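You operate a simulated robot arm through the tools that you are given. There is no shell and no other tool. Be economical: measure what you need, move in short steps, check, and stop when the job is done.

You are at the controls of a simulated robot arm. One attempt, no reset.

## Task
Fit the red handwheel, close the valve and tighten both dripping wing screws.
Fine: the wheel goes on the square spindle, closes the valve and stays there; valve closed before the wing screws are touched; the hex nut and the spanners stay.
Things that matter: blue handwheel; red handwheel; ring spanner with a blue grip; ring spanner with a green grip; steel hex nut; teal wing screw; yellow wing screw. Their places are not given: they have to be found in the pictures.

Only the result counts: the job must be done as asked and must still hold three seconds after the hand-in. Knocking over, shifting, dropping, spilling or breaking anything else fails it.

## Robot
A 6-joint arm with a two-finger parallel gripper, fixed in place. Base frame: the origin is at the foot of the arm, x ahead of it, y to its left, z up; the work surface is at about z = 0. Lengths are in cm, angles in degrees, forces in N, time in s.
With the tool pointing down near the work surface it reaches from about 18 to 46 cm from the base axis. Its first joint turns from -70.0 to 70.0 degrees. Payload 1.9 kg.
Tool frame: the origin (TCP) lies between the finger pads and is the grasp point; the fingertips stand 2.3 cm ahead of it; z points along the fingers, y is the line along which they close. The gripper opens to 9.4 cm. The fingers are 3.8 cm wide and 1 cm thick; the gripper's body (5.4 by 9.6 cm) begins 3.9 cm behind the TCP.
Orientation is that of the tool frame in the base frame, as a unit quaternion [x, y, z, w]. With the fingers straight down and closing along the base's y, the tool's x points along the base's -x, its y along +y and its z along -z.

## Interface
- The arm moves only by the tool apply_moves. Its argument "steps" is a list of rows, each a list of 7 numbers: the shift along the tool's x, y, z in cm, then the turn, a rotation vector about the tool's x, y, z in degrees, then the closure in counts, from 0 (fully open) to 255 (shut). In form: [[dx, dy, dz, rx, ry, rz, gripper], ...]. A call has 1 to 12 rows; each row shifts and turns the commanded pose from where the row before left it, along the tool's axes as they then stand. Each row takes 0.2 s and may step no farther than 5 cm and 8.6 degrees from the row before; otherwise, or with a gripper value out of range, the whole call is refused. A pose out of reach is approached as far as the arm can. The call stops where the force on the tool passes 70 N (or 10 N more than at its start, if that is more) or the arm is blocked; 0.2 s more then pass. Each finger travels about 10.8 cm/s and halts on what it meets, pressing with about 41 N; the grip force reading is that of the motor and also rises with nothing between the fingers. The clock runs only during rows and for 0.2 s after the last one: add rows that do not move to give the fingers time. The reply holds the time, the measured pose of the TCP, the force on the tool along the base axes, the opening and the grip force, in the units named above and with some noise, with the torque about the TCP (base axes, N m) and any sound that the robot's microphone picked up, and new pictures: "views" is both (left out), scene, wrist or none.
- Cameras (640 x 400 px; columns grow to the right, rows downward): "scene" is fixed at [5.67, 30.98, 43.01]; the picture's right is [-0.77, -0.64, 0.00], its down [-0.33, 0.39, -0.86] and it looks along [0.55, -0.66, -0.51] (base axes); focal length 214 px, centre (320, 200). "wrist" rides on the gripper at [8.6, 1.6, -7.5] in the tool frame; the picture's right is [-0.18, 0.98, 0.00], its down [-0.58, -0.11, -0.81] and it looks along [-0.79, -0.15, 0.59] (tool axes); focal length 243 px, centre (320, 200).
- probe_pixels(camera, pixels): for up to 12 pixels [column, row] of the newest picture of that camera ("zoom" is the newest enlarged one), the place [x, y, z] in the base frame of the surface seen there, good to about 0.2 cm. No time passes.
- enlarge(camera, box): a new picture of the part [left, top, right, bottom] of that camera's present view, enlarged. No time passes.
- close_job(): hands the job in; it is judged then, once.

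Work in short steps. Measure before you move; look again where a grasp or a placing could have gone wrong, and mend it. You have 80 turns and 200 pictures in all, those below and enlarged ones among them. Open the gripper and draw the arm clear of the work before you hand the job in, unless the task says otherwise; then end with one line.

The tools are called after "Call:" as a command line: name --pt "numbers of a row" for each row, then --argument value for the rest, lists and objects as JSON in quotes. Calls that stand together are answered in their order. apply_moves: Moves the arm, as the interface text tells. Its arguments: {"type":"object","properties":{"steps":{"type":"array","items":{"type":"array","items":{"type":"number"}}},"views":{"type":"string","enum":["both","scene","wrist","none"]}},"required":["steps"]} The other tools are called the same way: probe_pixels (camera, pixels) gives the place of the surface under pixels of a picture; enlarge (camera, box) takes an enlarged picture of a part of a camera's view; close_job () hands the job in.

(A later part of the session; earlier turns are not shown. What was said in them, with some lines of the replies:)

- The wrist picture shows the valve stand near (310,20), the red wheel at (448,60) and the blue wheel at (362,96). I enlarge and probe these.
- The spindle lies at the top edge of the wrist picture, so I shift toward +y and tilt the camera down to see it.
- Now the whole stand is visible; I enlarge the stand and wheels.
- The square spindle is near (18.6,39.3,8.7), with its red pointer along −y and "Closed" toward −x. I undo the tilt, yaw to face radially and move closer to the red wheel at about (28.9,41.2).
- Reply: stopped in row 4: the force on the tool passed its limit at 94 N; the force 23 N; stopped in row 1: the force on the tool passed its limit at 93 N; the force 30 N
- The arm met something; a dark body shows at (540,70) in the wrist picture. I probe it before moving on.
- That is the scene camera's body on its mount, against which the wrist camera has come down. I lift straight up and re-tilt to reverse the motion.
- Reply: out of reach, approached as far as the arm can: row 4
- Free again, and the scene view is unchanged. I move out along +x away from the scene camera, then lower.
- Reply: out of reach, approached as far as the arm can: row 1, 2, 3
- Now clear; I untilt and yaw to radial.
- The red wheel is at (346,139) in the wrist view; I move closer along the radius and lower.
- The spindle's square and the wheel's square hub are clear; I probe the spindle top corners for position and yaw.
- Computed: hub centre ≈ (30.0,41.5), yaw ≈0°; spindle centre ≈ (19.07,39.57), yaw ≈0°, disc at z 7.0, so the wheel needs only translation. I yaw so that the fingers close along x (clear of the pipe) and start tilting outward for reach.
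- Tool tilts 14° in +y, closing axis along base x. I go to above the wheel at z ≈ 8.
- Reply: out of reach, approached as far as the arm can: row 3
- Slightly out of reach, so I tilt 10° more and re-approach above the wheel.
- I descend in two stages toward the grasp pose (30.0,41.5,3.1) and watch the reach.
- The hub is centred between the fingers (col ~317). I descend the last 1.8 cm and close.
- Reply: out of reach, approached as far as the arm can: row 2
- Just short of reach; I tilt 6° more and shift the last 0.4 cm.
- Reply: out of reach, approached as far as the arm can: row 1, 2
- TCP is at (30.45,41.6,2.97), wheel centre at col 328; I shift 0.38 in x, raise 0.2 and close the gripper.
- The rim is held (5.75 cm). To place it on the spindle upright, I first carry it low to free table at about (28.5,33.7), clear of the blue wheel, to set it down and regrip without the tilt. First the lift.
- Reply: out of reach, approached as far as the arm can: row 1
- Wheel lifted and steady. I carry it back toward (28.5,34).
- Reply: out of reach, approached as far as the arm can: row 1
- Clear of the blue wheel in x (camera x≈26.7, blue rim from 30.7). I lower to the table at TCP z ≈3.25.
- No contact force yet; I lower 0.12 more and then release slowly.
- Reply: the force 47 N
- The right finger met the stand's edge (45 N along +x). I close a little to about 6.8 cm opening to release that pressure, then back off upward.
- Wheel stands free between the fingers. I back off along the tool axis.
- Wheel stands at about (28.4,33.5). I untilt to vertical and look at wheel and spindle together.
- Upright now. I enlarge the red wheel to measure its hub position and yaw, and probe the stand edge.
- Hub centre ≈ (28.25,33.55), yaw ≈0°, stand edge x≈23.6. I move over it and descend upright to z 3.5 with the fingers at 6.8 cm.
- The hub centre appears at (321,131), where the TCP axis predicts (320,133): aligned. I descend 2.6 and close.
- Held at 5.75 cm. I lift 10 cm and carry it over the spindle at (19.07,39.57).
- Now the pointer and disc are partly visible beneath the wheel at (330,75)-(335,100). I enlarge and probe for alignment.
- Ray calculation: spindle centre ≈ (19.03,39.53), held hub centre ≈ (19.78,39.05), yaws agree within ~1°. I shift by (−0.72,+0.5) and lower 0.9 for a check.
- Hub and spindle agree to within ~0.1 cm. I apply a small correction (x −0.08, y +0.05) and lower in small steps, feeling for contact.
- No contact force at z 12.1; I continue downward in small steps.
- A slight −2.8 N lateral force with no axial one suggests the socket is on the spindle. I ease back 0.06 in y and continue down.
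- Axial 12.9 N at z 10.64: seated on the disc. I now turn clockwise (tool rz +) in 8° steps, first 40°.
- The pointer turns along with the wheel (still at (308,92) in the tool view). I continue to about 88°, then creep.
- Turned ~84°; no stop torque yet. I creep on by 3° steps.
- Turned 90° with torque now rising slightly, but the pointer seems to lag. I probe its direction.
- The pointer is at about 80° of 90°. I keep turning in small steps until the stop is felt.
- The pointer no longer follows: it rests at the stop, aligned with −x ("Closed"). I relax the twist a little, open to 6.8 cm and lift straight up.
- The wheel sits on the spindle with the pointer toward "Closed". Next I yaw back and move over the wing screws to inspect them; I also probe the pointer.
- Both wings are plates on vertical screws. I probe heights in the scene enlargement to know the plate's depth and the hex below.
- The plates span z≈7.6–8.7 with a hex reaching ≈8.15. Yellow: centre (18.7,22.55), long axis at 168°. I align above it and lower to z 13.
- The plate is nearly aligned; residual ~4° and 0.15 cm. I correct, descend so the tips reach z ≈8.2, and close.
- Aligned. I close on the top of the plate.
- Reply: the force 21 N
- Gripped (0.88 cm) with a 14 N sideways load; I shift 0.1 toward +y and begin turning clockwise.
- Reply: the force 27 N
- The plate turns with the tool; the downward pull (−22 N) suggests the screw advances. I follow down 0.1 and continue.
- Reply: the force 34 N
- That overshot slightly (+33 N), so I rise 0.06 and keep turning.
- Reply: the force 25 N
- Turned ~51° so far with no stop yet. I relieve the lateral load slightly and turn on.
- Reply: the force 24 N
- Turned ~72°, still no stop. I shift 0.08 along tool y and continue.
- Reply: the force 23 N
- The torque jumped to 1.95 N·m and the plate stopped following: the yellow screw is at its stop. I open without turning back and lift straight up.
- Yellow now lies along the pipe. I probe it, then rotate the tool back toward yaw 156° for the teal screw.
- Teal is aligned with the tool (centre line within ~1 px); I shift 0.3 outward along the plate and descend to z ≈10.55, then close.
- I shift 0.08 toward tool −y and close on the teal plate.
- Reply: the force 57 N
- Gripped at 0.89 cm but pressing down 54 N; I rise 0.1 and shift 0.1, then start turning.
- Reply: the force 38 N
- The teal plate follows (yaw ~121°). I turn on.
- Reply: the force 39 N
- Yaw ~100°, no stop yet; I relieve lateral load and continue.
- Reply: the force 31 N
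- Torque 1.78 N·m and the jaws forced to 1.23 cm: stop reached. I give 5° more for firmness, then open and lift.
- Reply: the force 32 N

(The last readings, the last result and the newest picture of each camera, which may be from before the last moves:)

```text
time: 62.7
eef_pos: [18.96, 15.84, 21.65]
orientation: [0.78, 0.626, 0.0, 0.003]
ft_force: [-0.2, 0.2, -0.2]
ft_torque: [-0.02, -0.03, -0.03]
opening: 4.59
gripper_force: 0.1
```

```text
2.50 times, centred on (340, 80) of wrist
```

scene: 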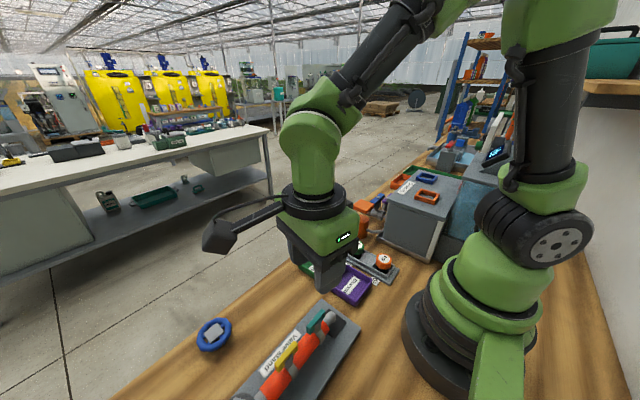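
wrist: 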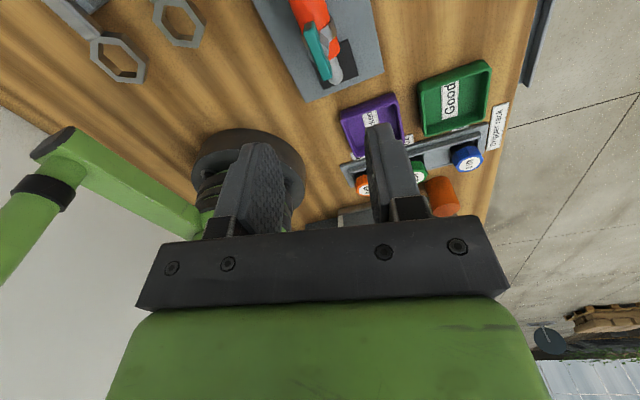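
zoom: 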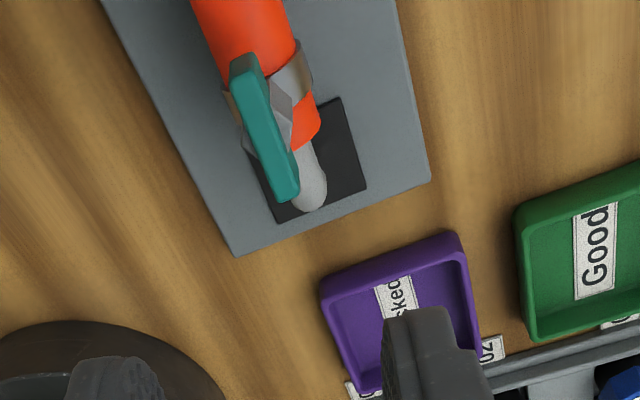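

Both wings now lie along the pipe. I rotate the tool back and raise it for a final overview of stand and wheel.

Call:
apply_moves --pt "0 0 -1 0 0 -8.4 100" --pt "0 0 -1 0 0 -8.4 70" --pt "0 0 -1 0 0 -8.4 40" --pt "0 0 -1 0 0 -8.4 0" --pt "0 0 -1 0 0 -8.4 0" --pt "0 0 0 0 0 -8.4 0" --pt "0 0 0 0 0 -8.4 0" --pt "0 0 0 0 0 -8.4 0" --pt "0 0 0 0 0 -8.4 0" --pt "0 0 0 0 0 -8.4 0" --pt "0 0 0 0 0 -8.4 0" --pt "0 0 0 0 0 -8.4 0" --views "both"

Call:
enlarge --camera "wrist" --box '[240, 0, 560, 140]'

Call:
enlarge --camera "scene" --box '[230, 290, 370, 400]'

```text
time: 65.3
eef_pos: [18.99, 15.94, 26.61]
orientation: [0.013, 1.0, -0.002, 0.002]
ft_force: [0.1, 0.0, 0.5]
ft_torque: [0.02, 0.04, 0.01]
opening: 9.43
gripper_force: 0.1
```

scene: 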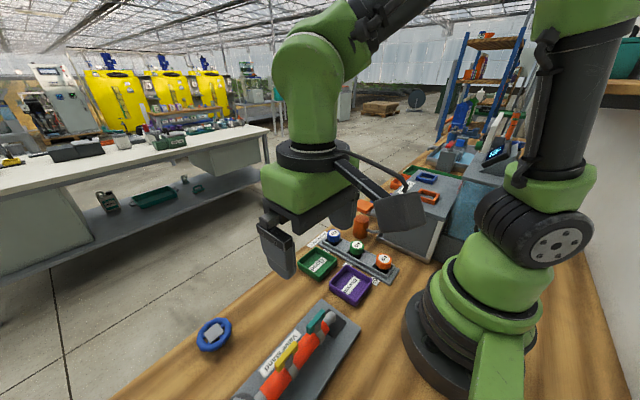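
wrist: 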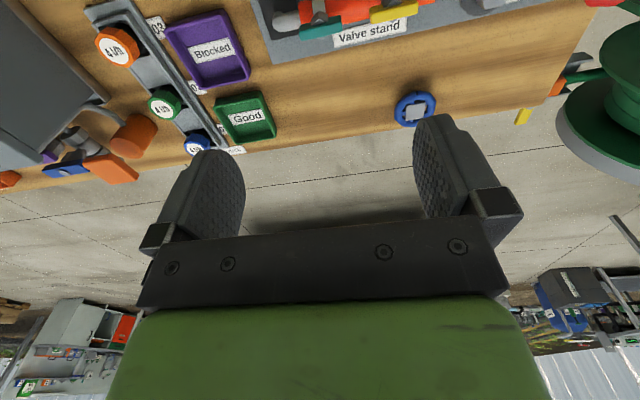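

```text
2.00 times, centred on (400, 70) of wrist
```

zoom: 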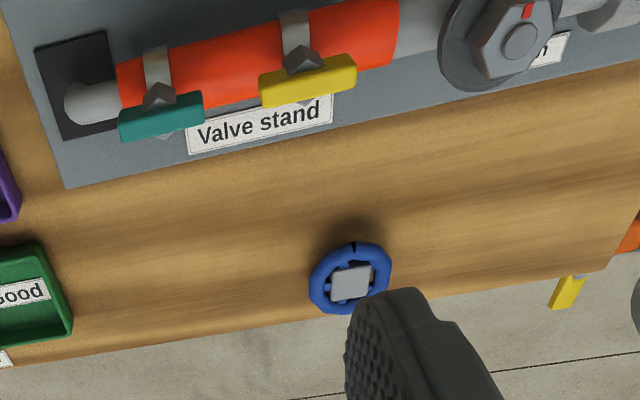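

```text
3.64 times, centred on (300, 345) of scene
```

zoom: 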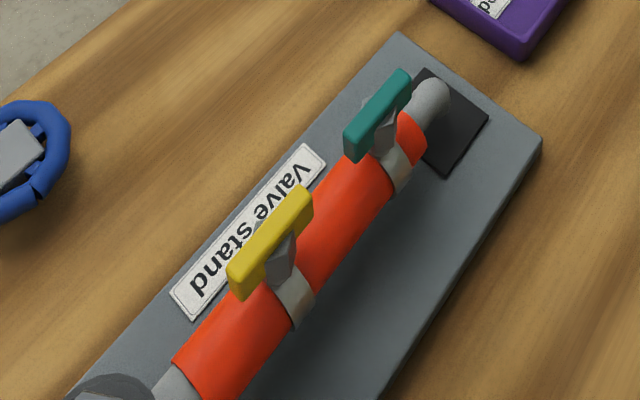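

Screws look tightened and dry. I shift +y a bit to check the wheel and pointer once more.

Call:
apply_moves --pt "0 4 0 0 0 0 0" --pt "0 4 0 0 6 0 0" --pt "0 0 0 0 6 0 0" --pt "0 0 0 0 0 0 0" --views "wrist"

Call:
enlarge --camera "wrist" --box '[300, 0, 560, 160]'

```text
time: 66.3
eef_pos: [19.22, 24.0, 26.7]
orientation: [0.014, 0.995, 0.0, -0.103]
ft_force: [0.0, 0.1, -0.3]
ft_torque: [-0.04, 0.01, 0.01]
opening: 9.41
gripper_force: 0.1
```

wrist: 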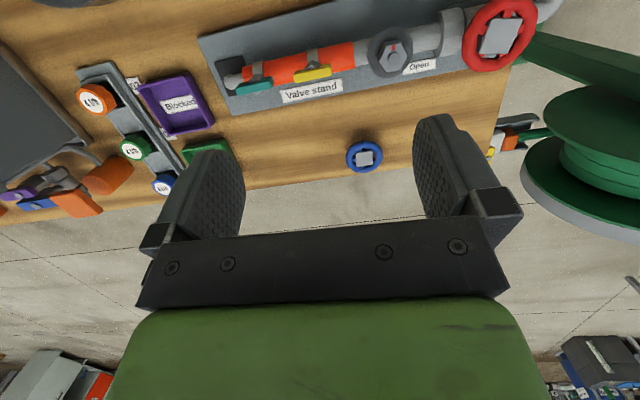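

```text
2.46 times, centred on (430, 80) of wrist
```

zoom: 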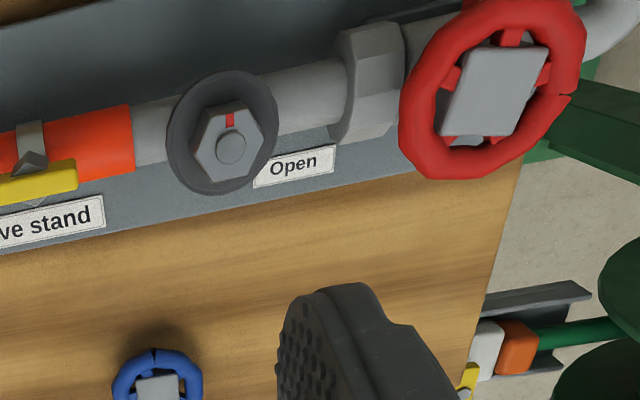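

The red wheel sits on its spindle, the hex nut's mark is unchanged, both wings are against their stops and the arm is clear. I hand in.

Call:
close_job

```text
The job is handed in.
```

The red handwheel is on the square spindle with the valve turned to its "Closed" stop. Both wing screws were then tightened to their stops. The hex nut and spanners were not touched, but the wrist camera bumped the scene camera's mount early on (94 N), with no visible shift in its view.
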